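You operate a simulated robot arm through the tools that you are given. There is no shell and no other tool.

You are at the controls of a simulated robot arm. One attempt, no reset.

Task
Put things in order on the top of the sample bench. At the end: the mid blue block (marked "MED") stands on top of the short brown spool; the pale blue block (marked "LOW") stands where the dark blue cap stood; the cream spool stands on top of the round grey block; the dark blue cap stands where the cream spool stood; whatever was shut is shut again. Leave all else as you found it, and nothing knocked over.

The check looks at the end state, three seconds after you hand in, the way a careful person would. Anything else that was tipped, shoved, dropped, spilled or broken makes it a failure. Lids that push on must go on centred and level and be pressed home; caps that screw on are set level and turned clockwise until they are tight.

Robot
A 6-joint arm with a two-finger gripper, fixed in place. Base frame: the origin is on the floor under the middle of its stand, x ahead of it, y to its left, z up; the work surface is at about z = 850. Readings come in mm, degrees, newtons and seconds.
With the tool pointing down near the work surface it reaches from about 140 to 680 mm from the base axis. Its first joint turns from -66.0 to 66.0 degrees. Payload 2.45 kg.
The tool frame sits at the grasp point between the pads (the TCP): z along the fingers, y along the line on which they close. The tips reach 30 mm beyond it. The gripper opens to 106 mm; its body begins 79 mm behind the TCP.
Orientation is told as [roll, pitch, yaw] about the base's x, y, z axes, in that order, counted from this pose: with the fingers straight down and closing along the base's y, the tool's x points along the base's -x, its y along +y and its z along -z.

Tools
- The arm moves only by the tool nudge_tool. Its argument "series" is a list of rows, each a list of 7 numbers: the shift along the tool's x, y, z in units of 25 mm (1.0 is 25 mm), then the turn, a rotation vector about the tool's x, y, z in units of 6 degrees (1.0 is 6 degrees), then the finger opening in mm, from 0 to 106. In form: [[tx, ty, tz, ax, ay, az, hand], ...]. A call has 1 to 20 rows; each row shifts and turns the commanded pose from where the row before left it, along the tool's axes as they then stand. A call with a number of a shift or a turn outside -1 to 1 is refused whole. A row lasts 0.2 s, in which the tool goes at most 50 mm and 8.6 degrees; a call with a longer step from one row to the next is refused whole, and so is a gripper value outside its range. A pose out of reach is approached as far as the arm can. The call stops where the force on the tool passes 40 N (or 10 N more than at its start, if that is more) or the arm is blocked; 0.2 s more then pass. Each finger travels about 153 mm/s and halts on what it meets, pressing with about 34 N; the grip force reading is that of the motor and also rises with nothing between the fingers. The clock runs only during rows and for 0.2 s after the last one: add rows that do not move to give the fingers time. The reply holds the time, the measured pose of the TCP, the force on the tool along the base axes, the opening and the grip force, in the units named above and with some noise, with the torque about the TCP (base axes, N m) and any sound that the robot's microphone picked up, and new pictures: "views" is both (left out), scene, wrist or none.
- Cameras (640 x 400 px; columns grow to the right, rows downward): "scene" is fixed at [71.9, 423, 1412.8]; the picture's right is [-0.61, -0.80, 0.00], its down [-0.40, 0.30, -0.87] and it looks along [0.69, -0.52, -0.50] (base axes); focal length 320 px, centre (320, 200). "wrist" rides on the gripper at [76, -2, -106] in the tool frame; the picture's right is [0.02, 1.00, 0.00], its down [-0.78, 0.02, -0.62] and it looks along [-0.62, 0.01, 0.78] (tool axes); focal length 247 px, centre (320, 200). There is no depth. A picture from a camera that has moved, and an enlarged one, comes with that camera's place and axes in the base frame and with its lens.
- zoom(camera, box): a new picture of the part [left, top, right, bottom] of that camera's present view, enlarged. The clock stands still meanwhile.
- hand_in(): hands the job in; it is judged then, once.

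Nothing tells you positions but the pictures and the camera data. Unless the task says otherwise, let go and move clear before handing in.

The tools are called after "Call:" as a command line: name --pt "numbers of a row" for each row, then --argument value for the rest, lists and objects as JSON in quotes. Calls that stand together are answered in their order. nudge_tool: Moves the arm, as the interface text tells. Its arguments: {"type":"object","properties":{"series":{"type":"array","items":{"type":"array","items":{"type":"number"}}},"views":{"type":"string","enum":["both","scene","wrist","none"]}},"required":["series"]} The other tools are called the same way: zoom (camera, box) takes an enlarged picture of a part of a camera's view; hand_in () hands the job in.

At the start:

```text
t: 0.0
position: [330.8, 18.6, 1230.9]
ee_rot: [-0.1, -0.1, 0.1]
wrist_force: [-0.3, 0.8, 0.5]
ft_torque: [0.02, 0.02, -0.02]
grip_width: 106.1
gripper_force: 0.0
```

scene: 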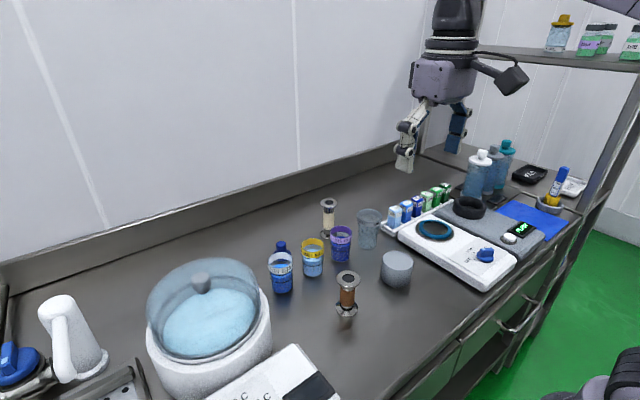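
wrist: 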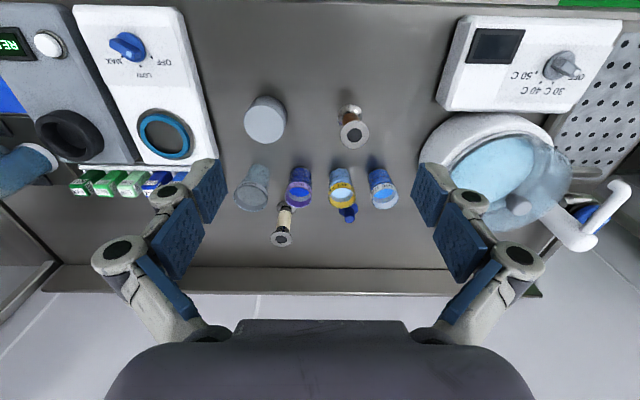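

I see a bench with spools, cups, a grey cylinder, a rack of small blocks, a water bath and other items. I'll enlarge the key areas first to identify blocks, cap and spools.

Call:
zoom --camera "scene" --box '[240, 180, 440, 330]'

Call:
zoom --camera "scene" --box '[370, 130, 590, 290]'

Call:
zoom --camera "wrist" --box '[220, 80, 420, 260]'

Call:
zoom --camera "wrist" --box '[0, 0, 230, 220]'

Call:
zoom --camera "scene" --box '[0, 240, 350, 400]'

```text
2.67 times, centred on (340, 255) of scene
camera zoom: at [71.9, 423.0, 1412.8], right [-0.61, -0.8, 0.0], down [-0.4, 0.3, -0.87], along [0.69, -0.52, -0.5], focal length 852 px, centre (267, 53)
```

zoom: 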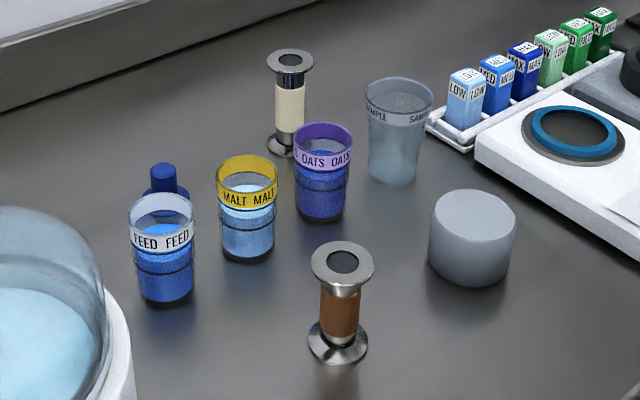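

```text
2.50 times, centred on (480, 210) of scene
camera zoom: at [71.9, 423.0, 1412.8], right [-0.61, -0.8, 0.0], down [-0.4, 0.3, -0.87], along [0.69, -0.52, -0.5], focal length 799 px, centre (-80, 175)
```

zoom: 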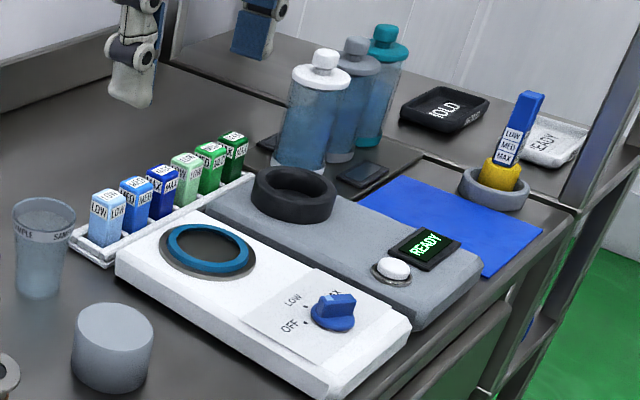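

```text
2.22 times, centred on (320, 170) of wrist
camera zoom: at [253.1, 17.5, 1337.5], right [-0.02, 1.0, 0.0], down [0.78, 0.02, 0.62], along [0.62, 0.01, -0.78], focal length 549 px, centre (320, 267)
```

zoom: 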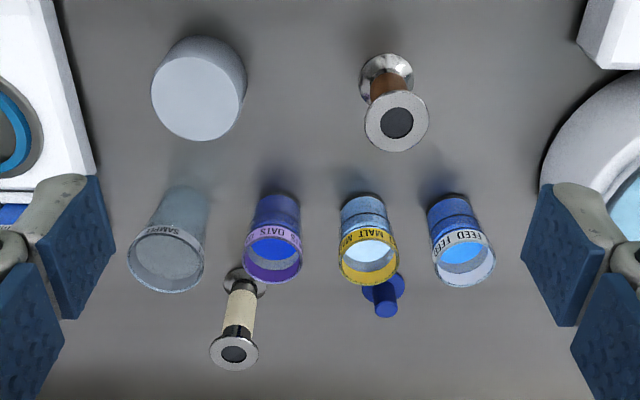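

```text
1.82 times, centred on (115, 110) of wrist
camera zoom: at [253.1, 17.5, 1337.5], right [-0.02, 1.0, 0.0], down [0.78, 0.02, 0.62], along [0.62, 0.01, -0.78], focal length 449 px, centre (693, 364)
```

zoom: 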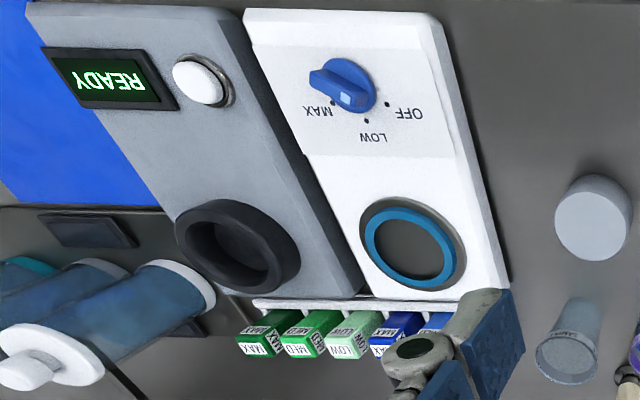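

```text
1.83 times, centred on (175, 320) of scene
camera zoom: at [71.9, 423.0, 1412.8], right [-0.61, -0.8, 0.0], down [-0.4, 0.3, -0.87], along [0.69, -0.52, -0.5], focal length 584 px, centre (585, -19)
```

zoom: 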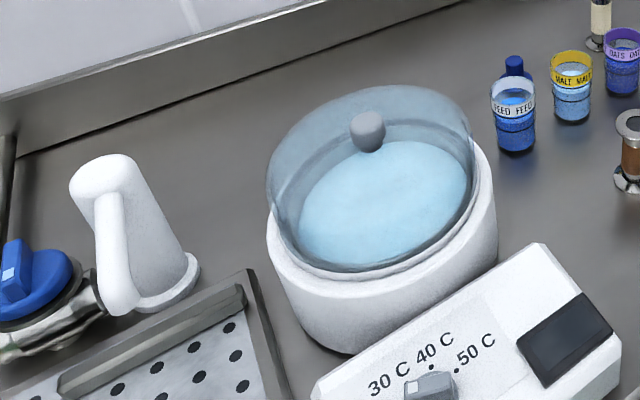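

The pale and mid blue blocks sit at the near end of a rack of six. The cream spool and dark blue cap stand behind the cups (x≈667), and the brown spool and grey block stand in front (x≈425). I'll move the arm over the back row for a closer look.

Call:
nudge_tool --pt "-1 0 0.4 0 0 0 106" --pt "-1 0 0.4 0 0 0 106" --pt "-1 0 0.4 0 0 0 106" --pt "-1 0 0.4 0 0 0 106" --pt "-1 0 0.4 0 0 0 106" --pt "-1 0 0.4 0 0 0 106" --pt "-1 0 0.4 0 0 0 106" --pt "-1 0 0.4 0 0 0 106" --pt "-1 0 0.4 0 0 0 106" --pt "0 0 0 0 0 0 106" --pt "0 0 0 0 0 0 106"

```text
t: 2.4
position: [555.7, 19.0, 1141.2]
ee_rot: [0.0, -0.1, 0.1]
wrist_force: [0.4, 0.5, 0.8]
ft_torque: [-0.02, -0.01, 0.01]
grip_width: 105.8
gripper_force: 0.1
camera wrist: at [478.9, 17.4, 1248.2], right [-0.02, 1.0, 0.0], down [0.78, 0.02, 0.62], along [0.62, 0.01, -0.78], focal length 247 px, centre (320, 200)
```

scene: 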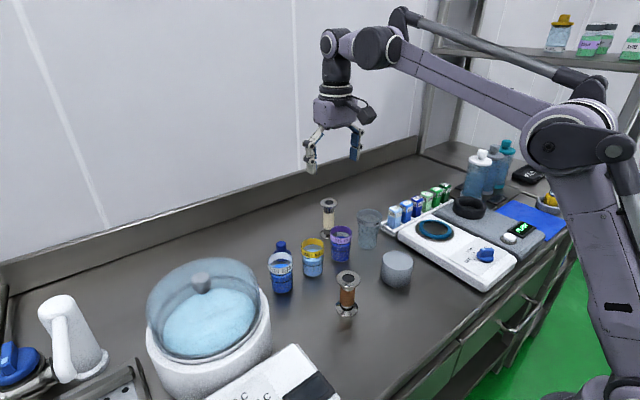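
wrist: 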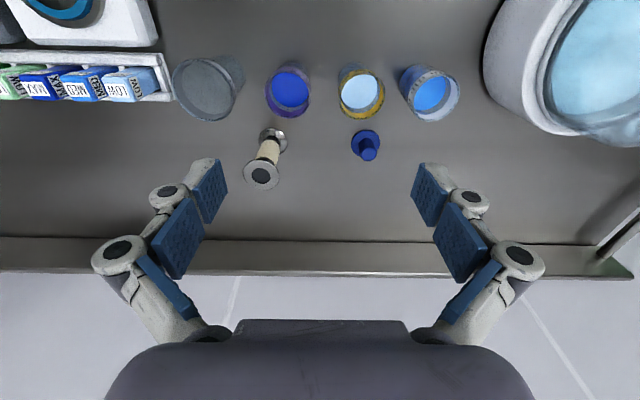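

Call:
zoom --camera "wrist" --box '[220, 100, 420, 225]'

Call:
zoom --camera "wrist" --box '[0, 20, 250, 145]'

```text
3.20 times, centred on (320, 162) of wrist
camera zoom: at [478.9, 17.4, 1248.2], right [-0.02, 1.0, 0.0], down [0.78, 0.02, 0.62], along [0.62, 0.01, -0.78], focal length 790 px, centre (320, 320)
```

zoom: 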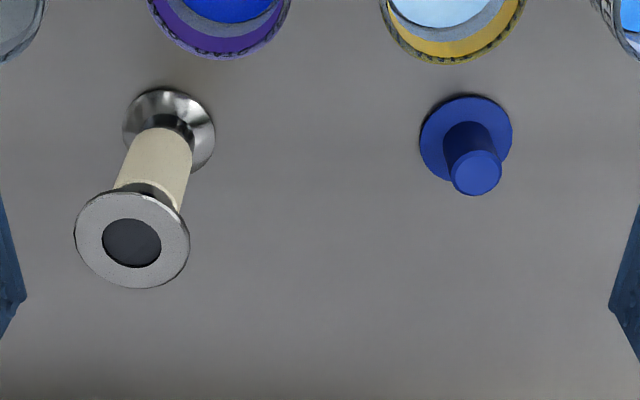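

```text
2.56 times, centred on (125, 82) of wrist
camera zoom: at [478.9, 17.4, 1248.2], right [-0.02, 1.0, 0.0], down [0.78, 0.02, 0.62], along [0.62, 0.01, -0.78], focal length 632 px, centre (819, 501)
```

zoom: 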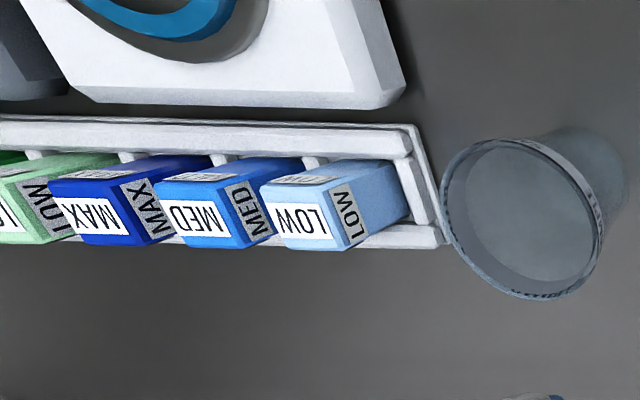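

Call:
zoom --camera "scene" --box '[280, 60, 400, 180]'

Call:
zoom --camera "wrist" --box '[80, 140, 330, 350]'

Call:
zoom --camera "scene" --box '[310, 185, 420, 325]'

Call:
zoom --camera "scene" --box '[350, 170, 470, 250]'

```text
3.33 times, centred on (340, 120) of scene
camera zoom: at [71.9, 423.0, 1412.8], right [-0.61, -0.8, 0.0], down [-0.4, 0.3, -0.87], along [0.69, -0.52, -0.5], focal length 1065 px, centre (253, 467)
```

zoom: 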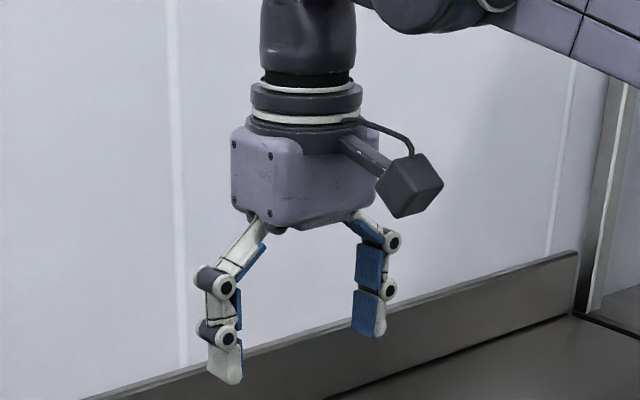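

```text
1.90 times, centred on (205, 245) of wrist
camera zoom: at [478.9, 17.4, 1248.2], right [-0.02, 1.0, 0.0], down [0.78, 0.02, 0.62], along [0.62, 0.01, -0.78], focal length 470 px, centre (539, 114)
```

zoom: 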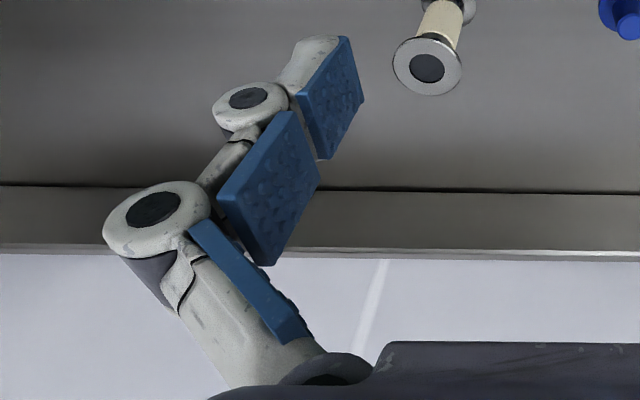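

```text
2.86 times, centred on (365, 255) of scene
camera zoom: at [71.9, 423.0, 1412.8], right [-0.61, -0.8, 0.0], down [-0.4, 0.3, -0.87], along [0.69, -0.52, -0.5], focal length 913 px, centre (191, 43)
```

zoom: 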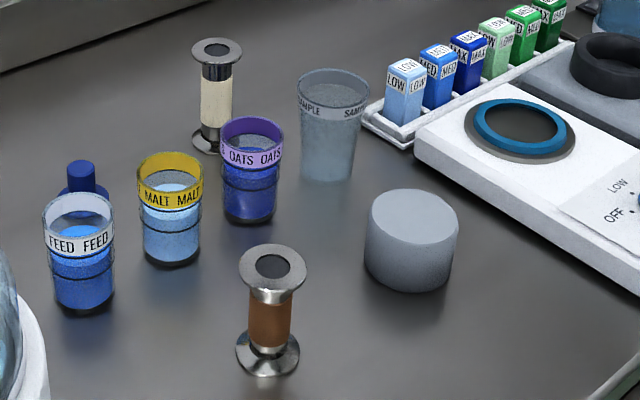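

```text
5.00 times, centred on (410, 210) of scene
camera zoom: at [71.9, 423.0, 1412.8], right [-0.61, -0.8, 0.0], down [-0.4, 0.3, -0.87], along [0.69, -0.52, -0.5], focal length 1598 px, centre (-130, 150)
```

zoom: 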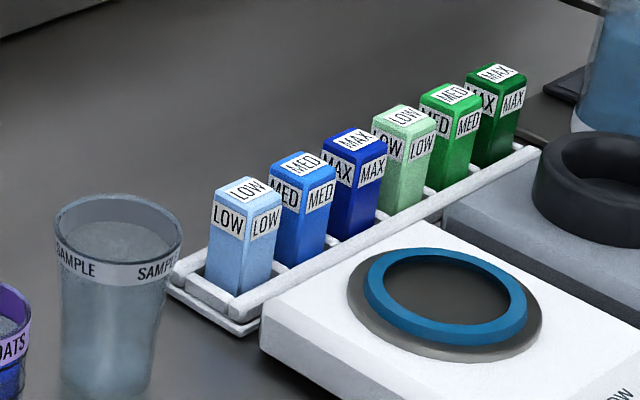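

The cream spool has a flange at each end (about 49 mm) and is about 110 mm tall, centred near (665, -61). The cap is a disc with a knob near (663, 97). I'll move above the spool for precise alignment.

Call:
nudge_tool --pt "-0.88 -0.64 0.5 0 0 0 106" --pt "-0.88 -0.64 0.5 0 0 0 106" --pt "-0.88 -0.64 0.5 0 0 0 106" --pt "-0.88 -0.64 0.5 0 0 0 106" --pt "-0.88 -0.64 0.5 0 0 0 106" --pt "0 0 0 0 0 0 106" --pt "0 0 0 0 0 0 106"

```text
t: 4.0
position: [633.5, -48.7, 1078.1]
ee_rot: [0.0, -0.1, 0.1]
wrist_force: [-0.2, 0.7, -0.5]
ft_torque: [-0.01, 0.0, 0.01]
grip_width: 106.2
gripper_force: 0.0
out of reach, approached as far as the arm can: row 4, 5
camera wrist: at [556.4, -50.4, 1185.3], right [-0.02, 1.0, 0.0], down [0.78, 0.02, 0.62], along [0.62, 0.01, -0.78], focal length 247 px, centre (320, 200)
```

scene: 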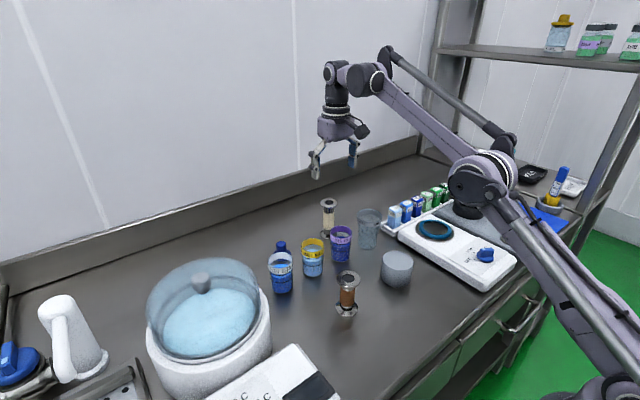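
wrist: 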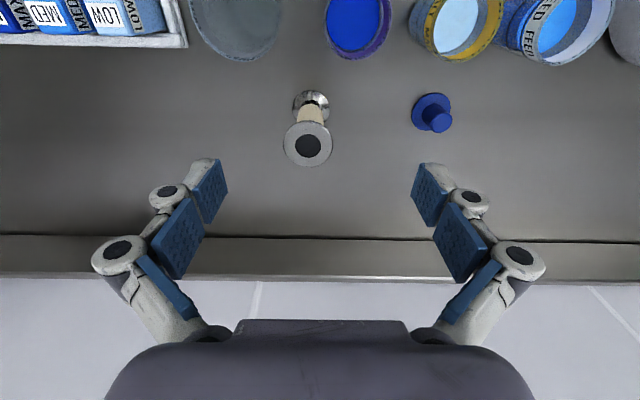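

Call:
zoom --camera "wrist" --box '[250, 70, 370, 190]'

Call:
zoom --camera "wrist" --box '[380, 60, 480, 160]'

Call:
zoom --camera "wrist" --box '[180, 0, 640, 160]'

```text
3.33 times, centred on (310, 130) of wrist
camera zoom: at [556.4, -50.4, 1185.3], right [-0.02, 1.0, 0.0], down [0.78, 0.02, 0.62], along [0.62, 0.01, -0.78], focal length 823 px, centre (353, 433)
```

zoom: 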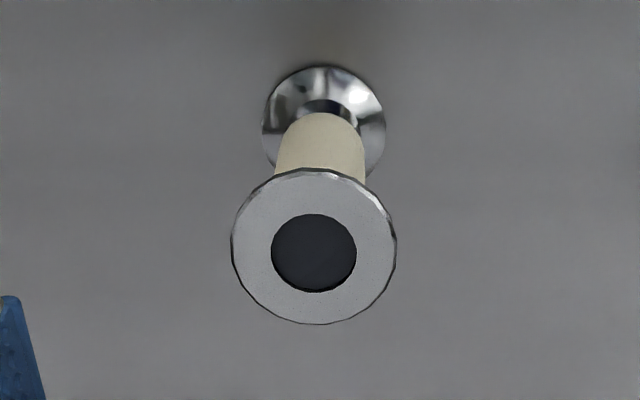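

```text
4.00 times, centred on (430, 110) of wrist
camera zoom: at [556.4, -50.4, 1185.3], right [-0.02, 1.0, 0.0], down [0.78, 0.02, 0.62], along [0.62, 0.01, -0.78], focal length 988 px, centre (-120, 560)
```

zoom: 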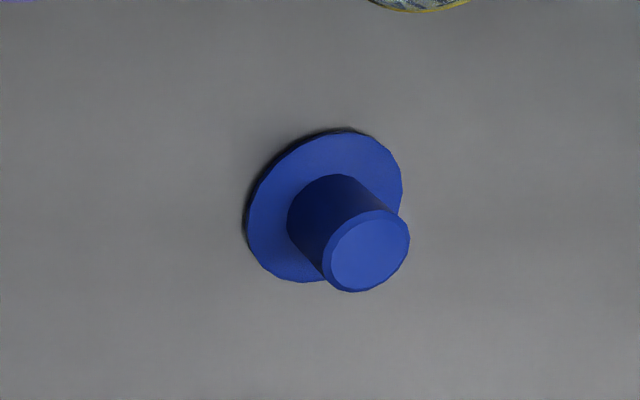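

```text
1.39 times, centred on (410, 80) of wrist
camera zoom: at [556.4, -50.4, 1185.3], right [-0.02, 1.0, 0.0], down [0.78, 0.02, 0.62], along [0.62, 0.01, -0.78], focal length 344 px, centre (195, 367)
```

zoom: 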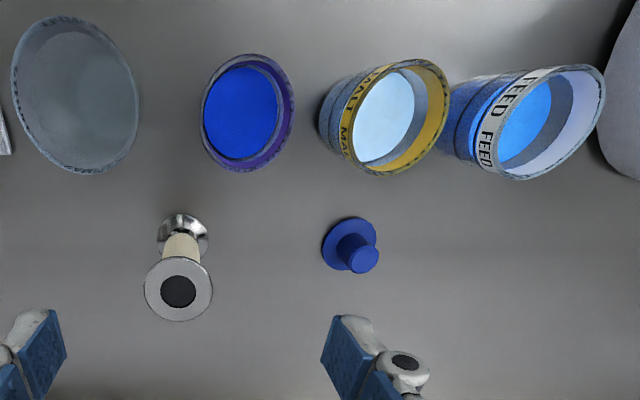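

Call:
nudge_tool --pt "0 0 0.8 0 0 0 106" --pt "0 0 0.8 0 0 0 106" --pt "0 0 0 0 0 0 106" --views "wrist"

```text
t: 4.8
position: [633.3, -48.5, 1038.3]
ee_rot: [0.0, -0.1, 0.1]
wrist_force: [-0.5, 0.8, -0.3]
ft_torque: [0.01, -0.01, 0.01]
grip_width: 106.0
gripper_force: 0.1
camera wrist: at [555.7, -50.1, 1144.7], right [-0.02, 1.0, 0.0], down [0.78, 0.02, 0.62], along [0.62, 0.01, -0.78], focal length 247 px, centre (320, 200)
```

wrist: 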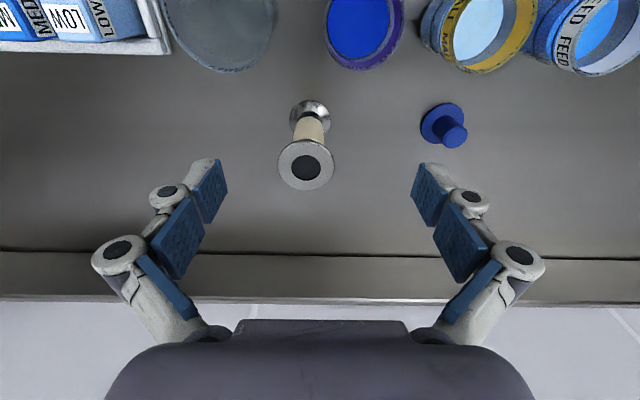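

Call:
nudge_tool --pt "-0.24 -0.25 0.8 0 0 0 106" --pt "-0.24 -0.25 0.8 0 0 0 106" --pt "-0.2 0 0 0 0 0 106" --pt "0 0 0 0 0 0 106" --views "both"

```text
t: 5.8
position: [650.7, -60.5, 997.5]
ee_rot: [0.0, -0.1, 0.1]
wrist_force: [-0.1, 0.2, 0.0]
ft_torque: [0.01, 0.0, -0.04]
grip_width: 106.2
gripper_force: 0.1
camera wrist: at [572.8, -62.5, 1105.0], right [-0.02, 1.0, 0.0], down [0.78, 0.02, 0.62], along [0.62, 0.01, -0.78], focal length 247 px, centre (320, 200)
```

scene: 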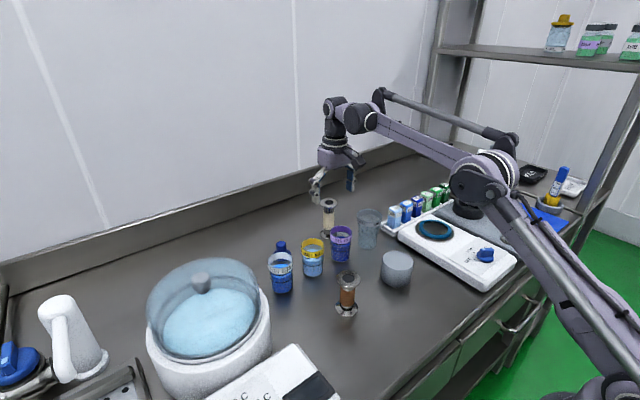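
wrist: 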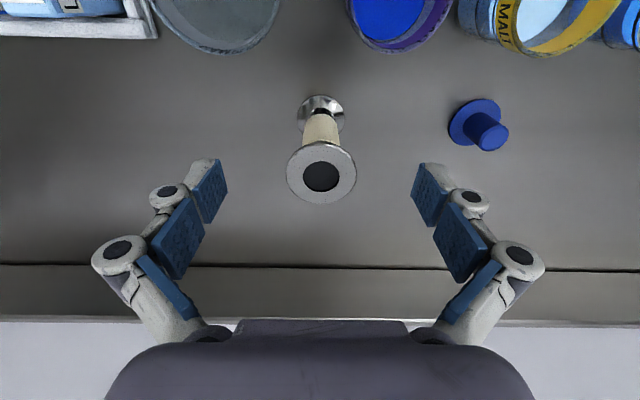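

The spool's top flange is centred at about (665, -60.5), top z≈960. I'll lower so the flange sits between the pads.

Call:
nudge_tool --pt "-0.2 0 0.6 0 0 0 106" --pt "-0.2 0 0.6 0 0 0 106" --pt "-0.16 0 0.6 0 0 0 106" --pt "0 0 0 0 0 0 106" --views "both"

```text
t: 6.8
position: [663.8, -59.7, 951.6]
ee_rot: [0.0, -0.1, 0.2]
wrist_force: [0.2, 1.1, 0.4]
ft_torque: [0.04, -0.01, 0.04]
grip_width: 106.2
gripper_force: 0.1
camera wrist: at [586.6, -62.1, 1059.7], right [-0.02, 1.0, 0.0], down [0.78, 0.02, 0.62], along [0.62, 0.01, -0.78], focal length 247 px, centre (320, 200)
```

scene: 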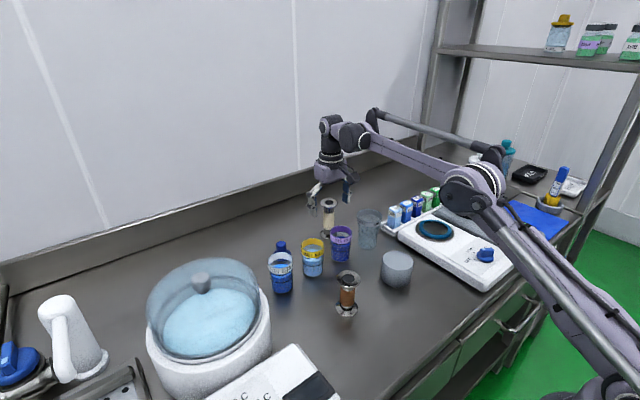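
wrist: 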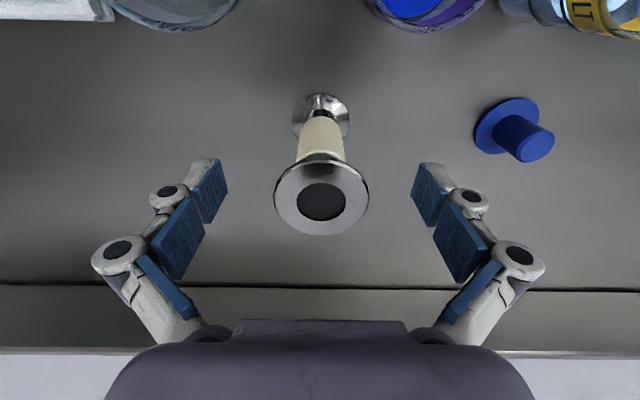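

Call:
zoom --camera "wrist" --box '[250, 80, 400, 250]'

Call:
zoom --camera "scene" --box '[290, 150, 380, 250]'

Call:
zoom --camera "wrist" --box '[460, 80, 570, 180]'

```text
2.35 times, centred on (325, 165) of wrist
camera zoom: at [586.6, -62.1, 1059.7], right [-0.02, 1.0, 0.0], down [0.78, 0.02, 0.62], along [0.62, 0.01, -0.78], focal length 581 px, centre (308, 282)
```

zoom: 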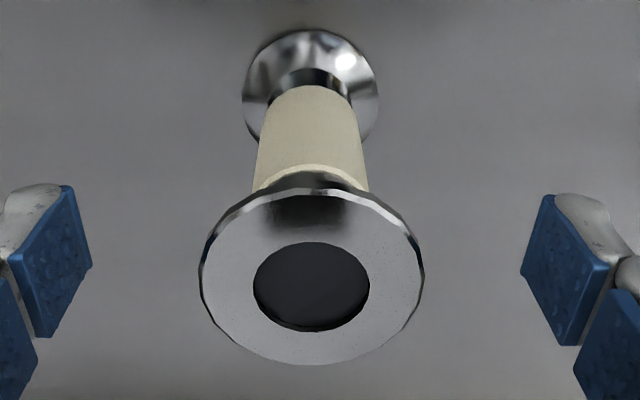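

```text
4.00 times, centred on (335, 200) of scene
camera zoom: at [71.9, 423.0, 1412.8], right [-0.61, -0.8, 0.0], down [-0.4, 0.3, -0.87], along [0.69, -0.52, -0.5], focal length 1278 px, centre (260, 200)
```

zoom: 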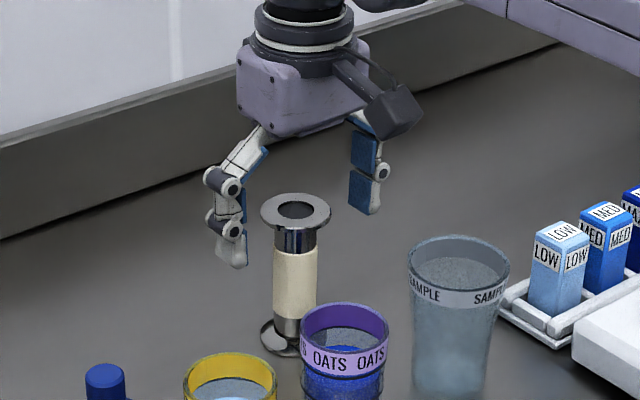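

```text
4.00 times, centred on (515, 130) of wrist
camera zoom: at [586.6, -62.1, 1059.7], right [-0.02, 1.0, 0.0], down [0.78, 0.02, 0.62], along [0.62, 0.01, -0.78], focal length 988 px, centre (-460, 480)
```

zoom: 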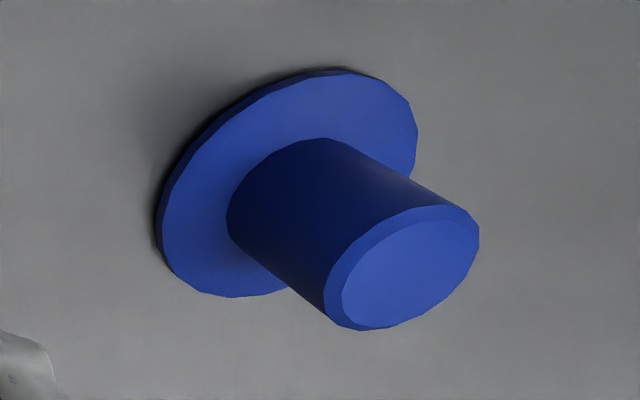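

The flange sits between the pads and is well centred, so I'll close gently on the rim.

Call:
nudge_tool --pt "0 0.0 0 0 0 0 70" --pt "0 0 0 0 0 0 56" --pt "0 0 0 0 0 0 52" --pt "0 0 0 0 0 0 49" --pt "0 0 0 0 0 0 40" --pt "0 0 0 0 0 0 40" --pt "0 0 0 0 0 0 40" --views "both"

```text
t: 8.4
position: [663.9, -60.6, 952.7]
ee_rot: [-0.1, 0.0, 0.1]
wrist_force: [-0.2, 0.5, 0.4]
ft_torque: [0.02, -0.01, 0.0]
grip_width: 46.7
gripper_force: 33.5
camera wrist: at [586.6, -62.2, 1059.8], right [-0.02, 1.0, 0.0], down [0.78, 0.02, 0.62], along [0.62, 0.01, -0.78], focal length 247 px, centre (320, 200)
```

scene: 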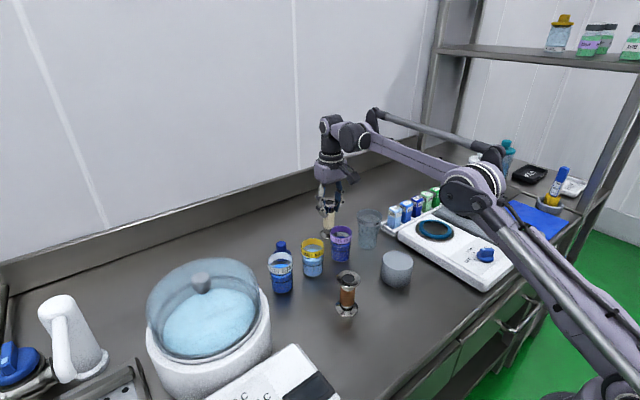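
wrist: 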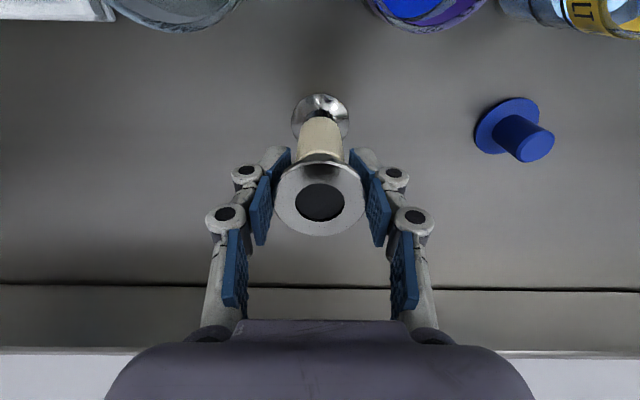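

Call:
zoom --camera "wrist" --box '[220, 80, 420, 260]'

Call:
zoom --camera "scene" --box '[290, 150, 380, 250]'

```text
2.22 times, centred on (320, 170) of wrist
camera zoom: at [586.6, -62.2, 1059.8], right [-0.02, 1.0, 0.0], down [0.78, 0.02, 0.62], along [0.62, 0.01, -0.78], focal length 549 px, centre (320, 267)
```

zoom: 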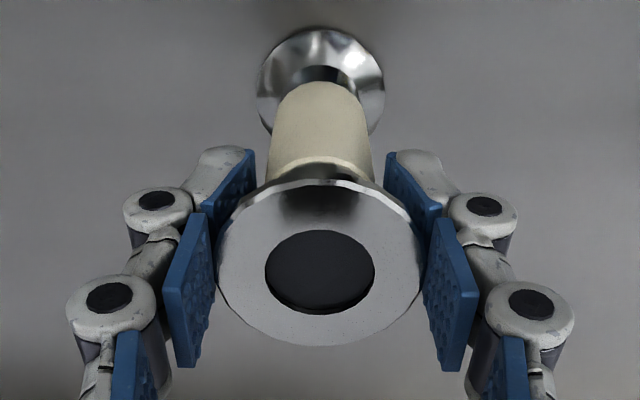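

```text
4.00 times, centred on (335, 200) of scene
camera zoom: at [71.9, 423.0, 1412.8], right [-0.61, -0.8, 0.0], down [-0.4, 0.3, -0.87], along [0.69, -0.52, -0.5], focal length 1278 px, centre (260, 200)
```

zoom: 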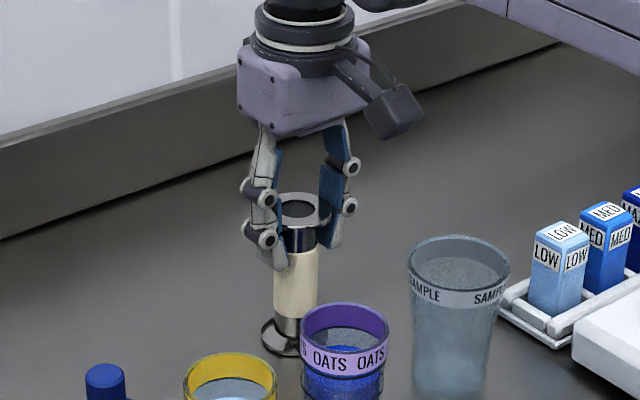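

Call:
nudge_tool --pt "0.04 0 -0.2 0 0 0 40" --pt "0.04 0 -0.2 0 0 0 40" --pt "0 0 0 0 0 0 40" --views "both"

```text
t: 9.2
position: [661.0, -60.7, 962.3]
ee_rot: [-0.1, 0.0, 0.1]
wrist_force: [0.0, -0.3, -2.0]
ft_torque: [0.0, 0.03, -0.03]
grip_width: 46.6
gripper_force: 33.4
camera wrist: at [584.5, -62.0, 1069.9], right [-0.02, 1.0, 0.0], down [0.78, 0.02, 0.62], along [0.62, 0.01, -0.78], focal length 247 px, centre (320, 200)
```

scene: 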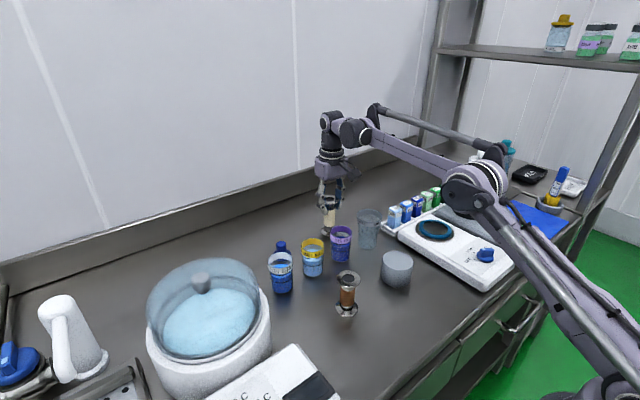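
wrist: 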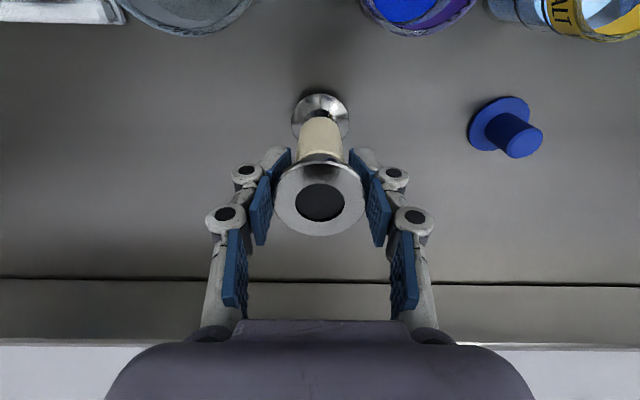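

The spool is lifted securely (about 2.5 N). Next I'll raise it clear of the cups while retracting.

Call:
nudge_tool --pt "0.22 0 -0.76 0 0 0 40" --pt "0.22 0 -0.76 0 0 0 40" --pt "0.22 0 -0.76 0 0 0 40" --pt "0.22 0 -0.76 0 0 0 40" --pt "0.22 0 -0.76 0 0 0 40" --pt "0.22 0 -0.76 0 0 0 40" --pt "0.3 0 -0.5 0 0 0 40" --pt "0 0 0 0 0 0 40" --views "both"

```text
t: 11.0
position: [621.9, -61.1, 1089.3]
ee_rot: [0.0, -0.1, 0.1]
wrist_force: [1.6, -1.1, -2.3]
ft_torque: [0.02, 0.0, 0.01]
grip_width: 46.9
gripper_force: 33.9
camera wrist: at [543.6, -62.1, 1196.6], right [-0.02, 1.0, 0.0], down [0.78, 0.02, 0.62], along [0.62, 0.01, -0.78], focal length 247 px, centre (320, 200)
```

scene: 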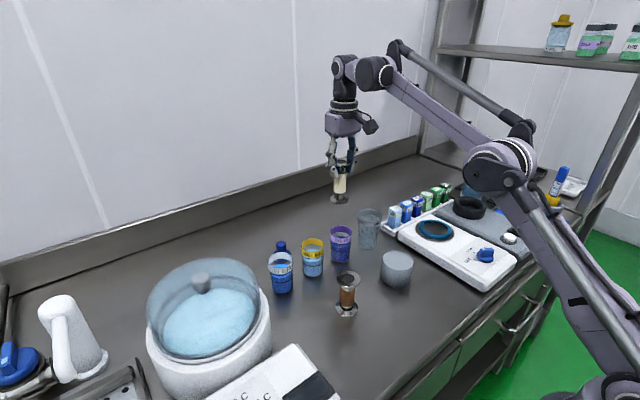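
wrist: 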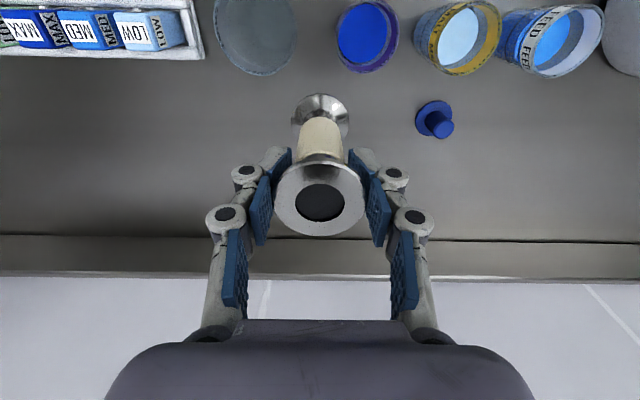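

Call:
nudge_tool --pt "0.5 -0.08 0 0 0 0 40" --pt "0.9 -0.08 0 0 0 0 40" --pt "0.9 -0.08 0 0 0 0 40" --pt "0.9 -0.08 0 0 0 0 40" --pt "0.9 -0.08 0 0 0 0 40" --pt "0.9 -0.08 0 0 0 0 40" --pt "0.9 -0.08 0 0 0 0 40" --pt "0.7 -0.08 0 0 0 0 40" --pt "0.3 0 0 0 0 0 40" --pt "0 0 0 0 0 0 40" --pt "0 0 0 0 0 0 40" --views "both"

```text
t: 13.4
position: [449.1, -77.0, 1088.5]
ee_rot: [0.0, -0.1, 0.1]
wrist_force: [0.7, -0.8, -2.4]
ft_torque: [-0.02, 0.0, 0.01]
grip_width: 46.5
gripper_force: 33.5
camera wrist: at [371.6, -78.1, 1195.6], right [-0.02, 1.0, 0.0], down [0.78, 0.02, 0.62], along [0.62, 0.01, -0.78], focal length 247 px, centre (320, 200)
```

scene: 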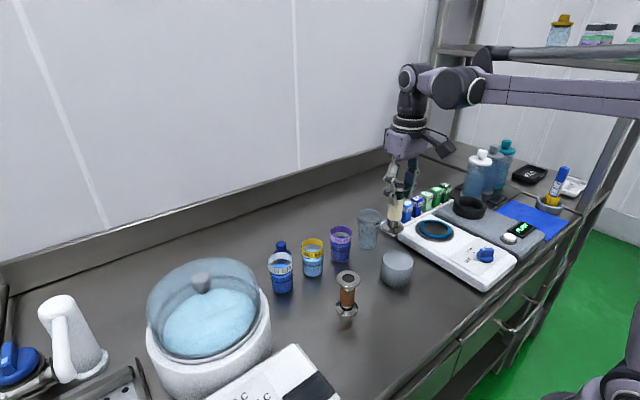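
wrist: 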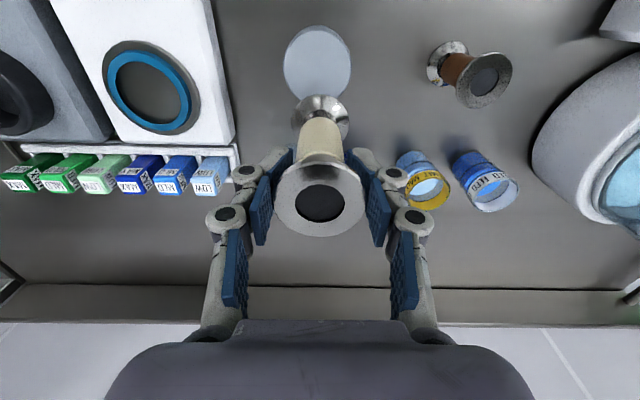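

Call:
zoom --camera "wrist" --box '[260, 10, 380, 130]'

Call:
zoom --camera "wrist" --box '[400, 20, 540, 120]'

Call:
zoom --camera "wrist" --box '[0, 120, 250, 210]'

Call:
zoom --camera "scene" --box '[350, 220, 440, 310]'

```text
3.33 times, centred on (320, 70) of wrist
camera zoom: at [371.6, -78.1, 1195.6], right [-0.02, 1.0, 0.0], down [0.78, 0.02, 0.62], along [0.62, 0.01, -0.78], focal length 823 px, centre (320, 633)
```

zoom: 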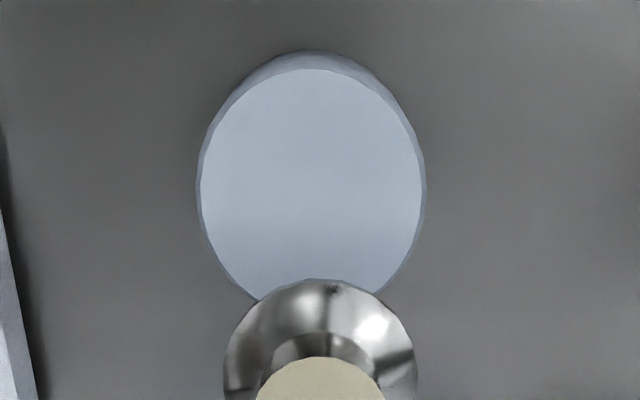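

```text
4.00 times, centred on (470, 70) of wrist
camera zoom: at [371.6, -78.1, 1195.6], right [-0.02, 1.0, 0.0], down [0.78, 0.02, 0.62], along [0.62, 0.01, -0.78], focal length 988 px, centre (-280, 720)
```

zoom: 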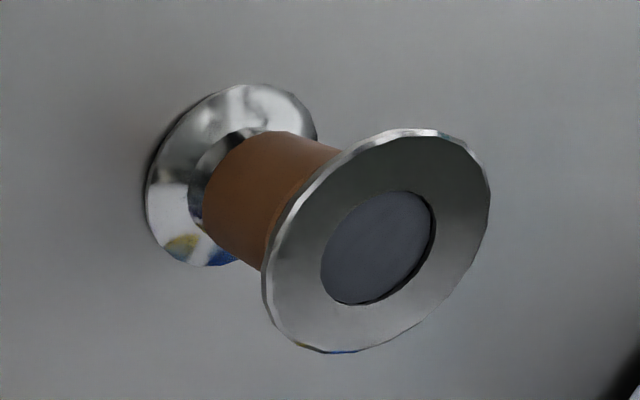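

```text
2.56 times, centred on (125, 165) of wrist
camera zoom: at [371.6, -78.1, 1195.6], right [-0.02, 1.0, 0.0], down [0.78, 0.02, 0.62], along [0.62, 0.01, -0.78], focal length 632 px, centre (819, 290)
```

zoom: 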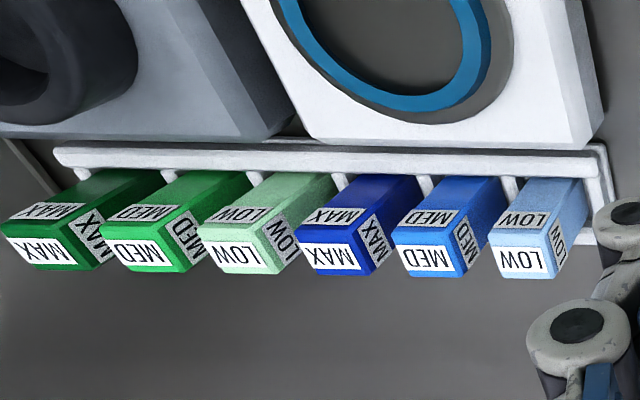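

```text
4.44 times, centred on (395, 265) of scene
camera zoom: at [71.9, 423.0, 1412.8], right [-0.61, -0.8, 0.0], down [-0.4, 0.3, -0.87], along [0.69, -0.52, -0.5], focal length 1420 px, centre (-13, -89)
```

zoom: 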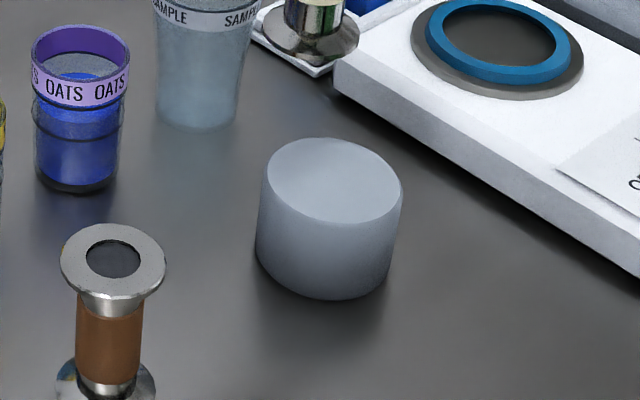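

The grey block's top is centred at about (426.5, -79), z≈910, so I'll position the spool above it and lower most of the way.

Call:
nudge_tool --pt "0.32 -0.04 0.3 0 0 0 40" --pt "0.32 -0.04 0.5 0 0 0 40" --pt "0.3 0 0.6 0 0 0 40" --pt "0 0 0.6 0 0 0 40" --pt "0 0 0.4 0 0 0 40" --pt "0 0 0 0 0 0 40" --pt "0 0 0 0 0 0 40" --views "both"

Call:
zoom --camera "scene" --box '[350, 170, 450, 300]'

Call:
zoom --camera "wrist" --box '[240, 50, 400, 200]'

```text
t: 15.0
position: [425.4, -79.1, 1028.3]
ee_rot: [0.0, -0.1, 0.1]
wrist_force: [-0.6, 1.1, -1.9]
ft_torque: [0.02, 0.02, -0.01]
grip_width: 47.0
gripper_force: 34.1
camera wrist: at [347.9, -79.9, 1135.6], right [-0.02, 1.0, 0.0], down [0.78, 0.02, 0.62], along [0.62, 0.01, -0.78], focal length 247 px, centre (320, 200)
```

scene: 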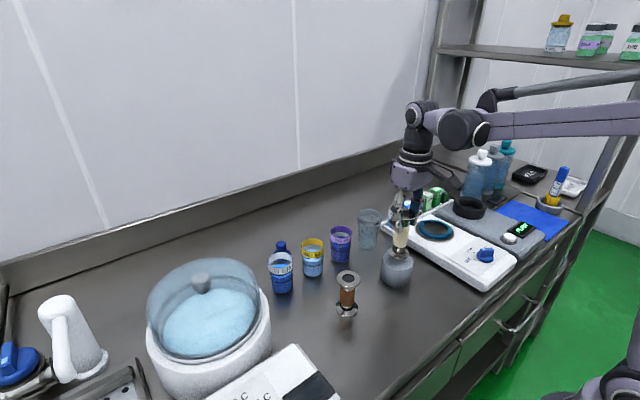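
wrist: 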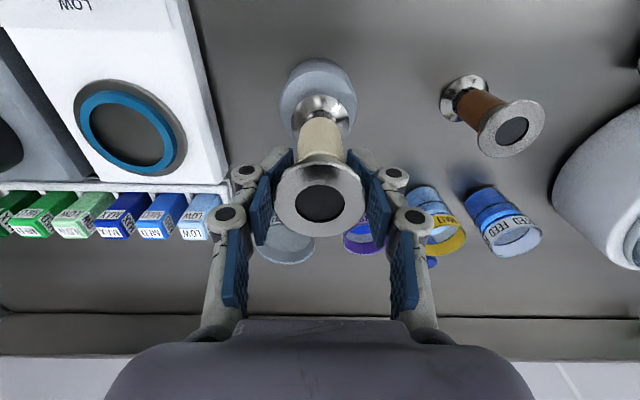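

```text
3.08 times, centred on (400, 235) of scene
camera zoom: at [71.9, 423.0, 1412.8], right [-0.61, -0.8, 0.0], down [-0.4, 0.3, -0.87], along [0.69, -0.52, -0.5], focal length 983 px, centre (74, 92)
```

zoom: 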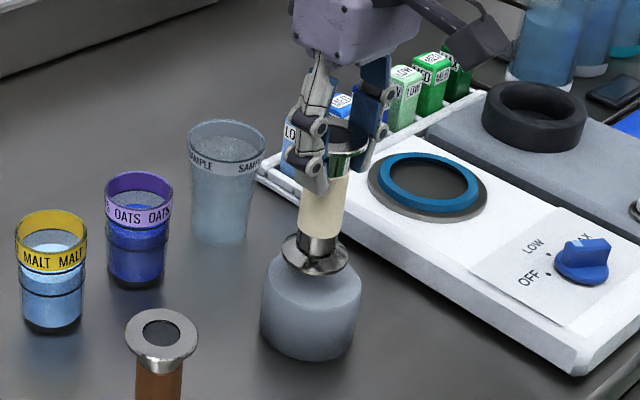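

```text
2.67 times, centred on (320, 125) of wrist
camera zoom: at [347.9, -79.9, 1135.6], right [-0.02, 1.0, 0.0], down [0.78, 0.02, 0.62], along [0.62, 0.01, -0.78], focal length 659 px, centre (320, 400)
```

zoom: 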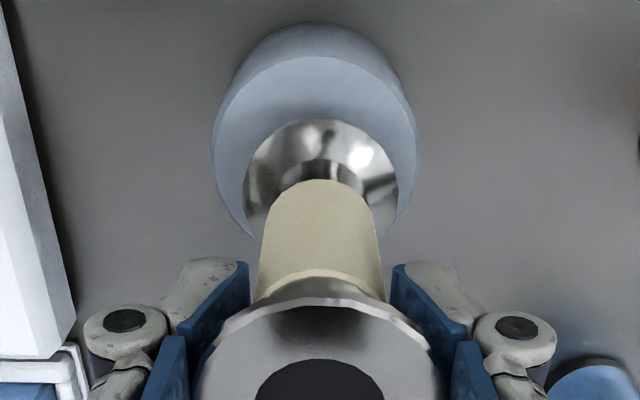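

Call:
nudge_tool --pt "0.08 -0.06 0.2 0 0 0 40" --pt "0 0 0.2 0 0 0 40" --pt "0 0 0.1 0 0 0 40" --pt "0 0 0.04 0 0 0 40" --pt "0 0 0 0 0 0 40" --views "scene"

Call:
zoom --camera "scene" --box '[350, 170, 450, 300]'

```text
t: 16.2
position: [424.2, -80.3, 1014.3]
ee_rot: [0.0, -0.1, 0.1]
wrist_force: [0.2, -0.5, -2.3]
ft_torque: [-0.01, 0.02, 0.01]
grip_width: 46.7
gripper_force: 34.2
```

scene: 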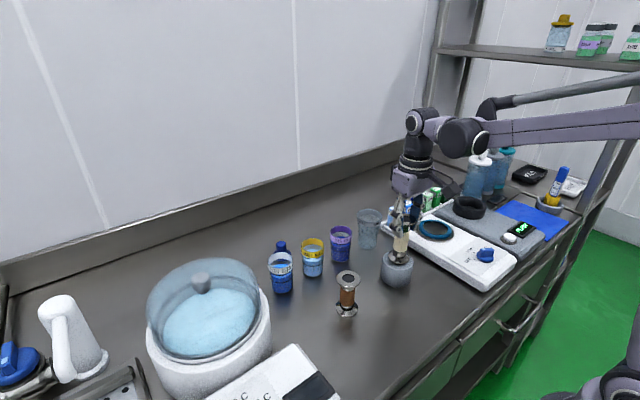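

```text
3.08 times, centred on (400, 235) of scene
camera zoom: at [71.9, 423.0, 1412.8], right [-0.61, -0.8, 0.0], down [-0.4, 0.3, -0.87], along [0.69, -0.52, -0.5], focal length 983 px, centre (74, 92)
```

zoom: 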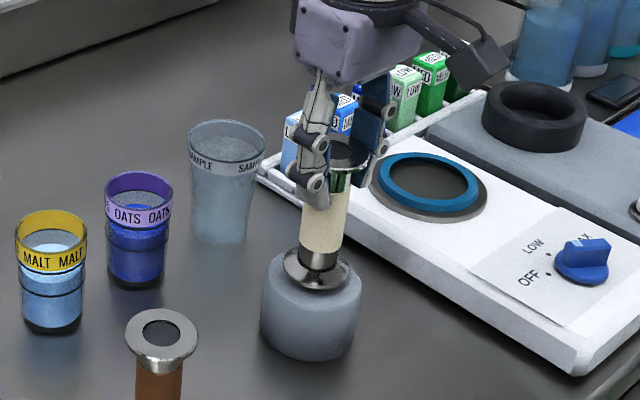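

Call:
zoom --camera "scene" --box '[370, 230, 430, 290]'

Call:
nudge_tool --pt "0 0 0 0 0 0 40" --views "wrist"

Call:
zoom --camera "wrist" --box '[260, 50, 380, 150]'

```text
6.67 times, centred on (400, 260) of scene
camera zoom: at [71.9, 423.0, 1412.8], right [-0.61, -0.8, 0.0], down [-0.4, 0.3, -0.87], along [0.69, -0.52, -0.5], focal length 2130 px, centre (-213, -200)
```

zoom: 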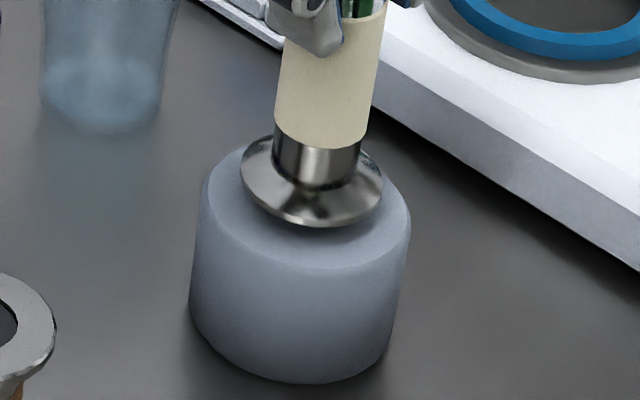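

```text
t: 16.6
position: [424.7, -80.7, 1015.8]
ee_rot: [-0.1, 0.0, 0.1]
wrist_force: [0.6, 0.8, -2.0]
ft_torque: [-0.01, 0.04, 0.01]
grip_width: 46.8
gripper_force: 33.7
camera wrist: at [346.0, -81.7, 1122.3], right [-0.02, 1.0, 0.0], down [0.78, 0.02, 0.62], along [0.62, 0.01, -0.78], focal length 247 px, centre (320, 200)
```

wrist: 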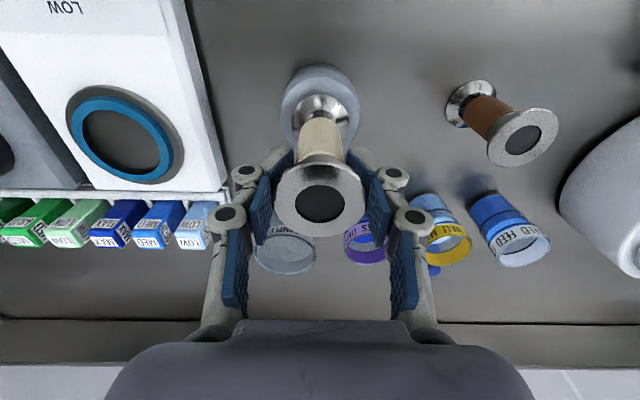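

```text
4.00 times, centred on (320, 100) of wrist
camera zoom: at [346.0, -81.7, 1122.3], right [-0.02, 1.0, 0.0], down [0.78, 0.02, 0.62], along [0.62, 0.01, -0.78], focal length 988 px, centre (320, 600)
```

zoom: 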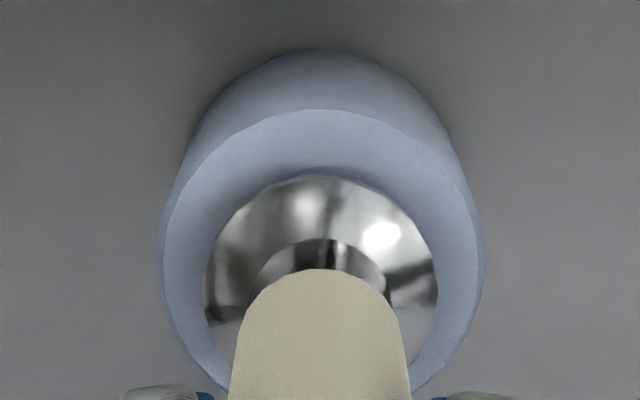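

The spool base is centred on the grey block to within about 1–2 mm, so I'll lower gently to contact.

Call:
nudge_tool --pt "0 0 0.04 0 0 0 40" --pt "0 0 0.04 0 0 0 40" --pt "0 0 0 0 0 0 40" --views "scene"

Call:
zoom --camera "scene" --box '[370, 230, 430, 290]'

```text
t: 17.4
position: [424.4, -80.1, 1012.7]
ee_rot: [0.0, -0.1, 0.1]
wrist_force: [0.0, 0.9, -2.4]
ft_torque: [-0.06, -0.02, 0.0]
grip_width: 46.6
gripper_force: 34.2
```

scene: 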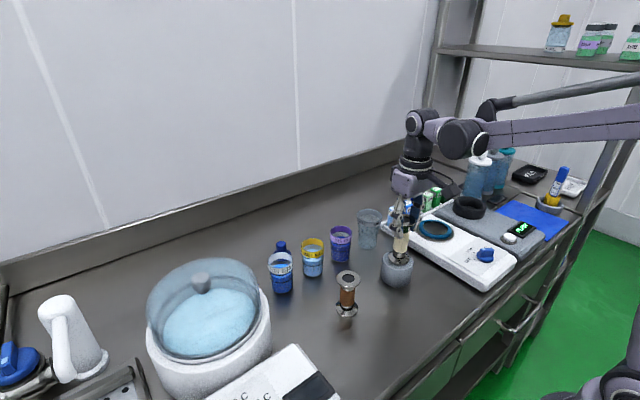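

```text
6.67 times, centred on (400, 260) of scene
camera zoom: at [71.9, 423.0, 1412.8], right [-0.61, -0.8, 0.0], down [-0.4, 0.3, -0.87], along [0.69, -0.52, -0.5], focal length 2130 px, centre (-213, -200)
```

zoom: 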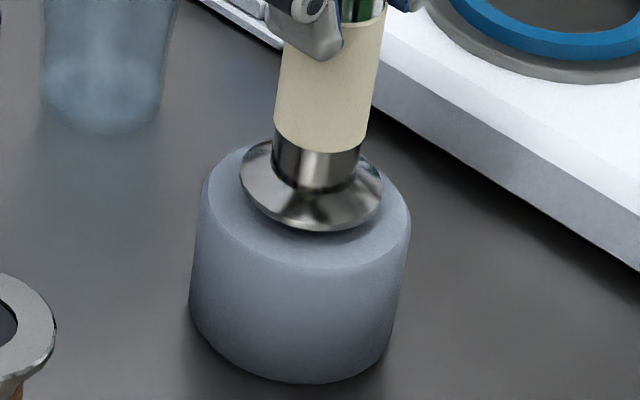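

Call:
nudge_tool --pt "0 0 0.04 0 0 0 40" --pt "0 0 0.02 0 0 0 40" --pt "0 0 0 0 0 0 40" --views "none"

```text
t: 18.2
position: [422.6, -80.8, 1011.3]
ee_rot: [-0.1, -0.1, 0.1]
wrist_force: [0.0, -0.8, -2.6]
ft_torque: [-0.01, 0.04, 0.01]
grip_width: 47.1
gripper_force: 33.8
```

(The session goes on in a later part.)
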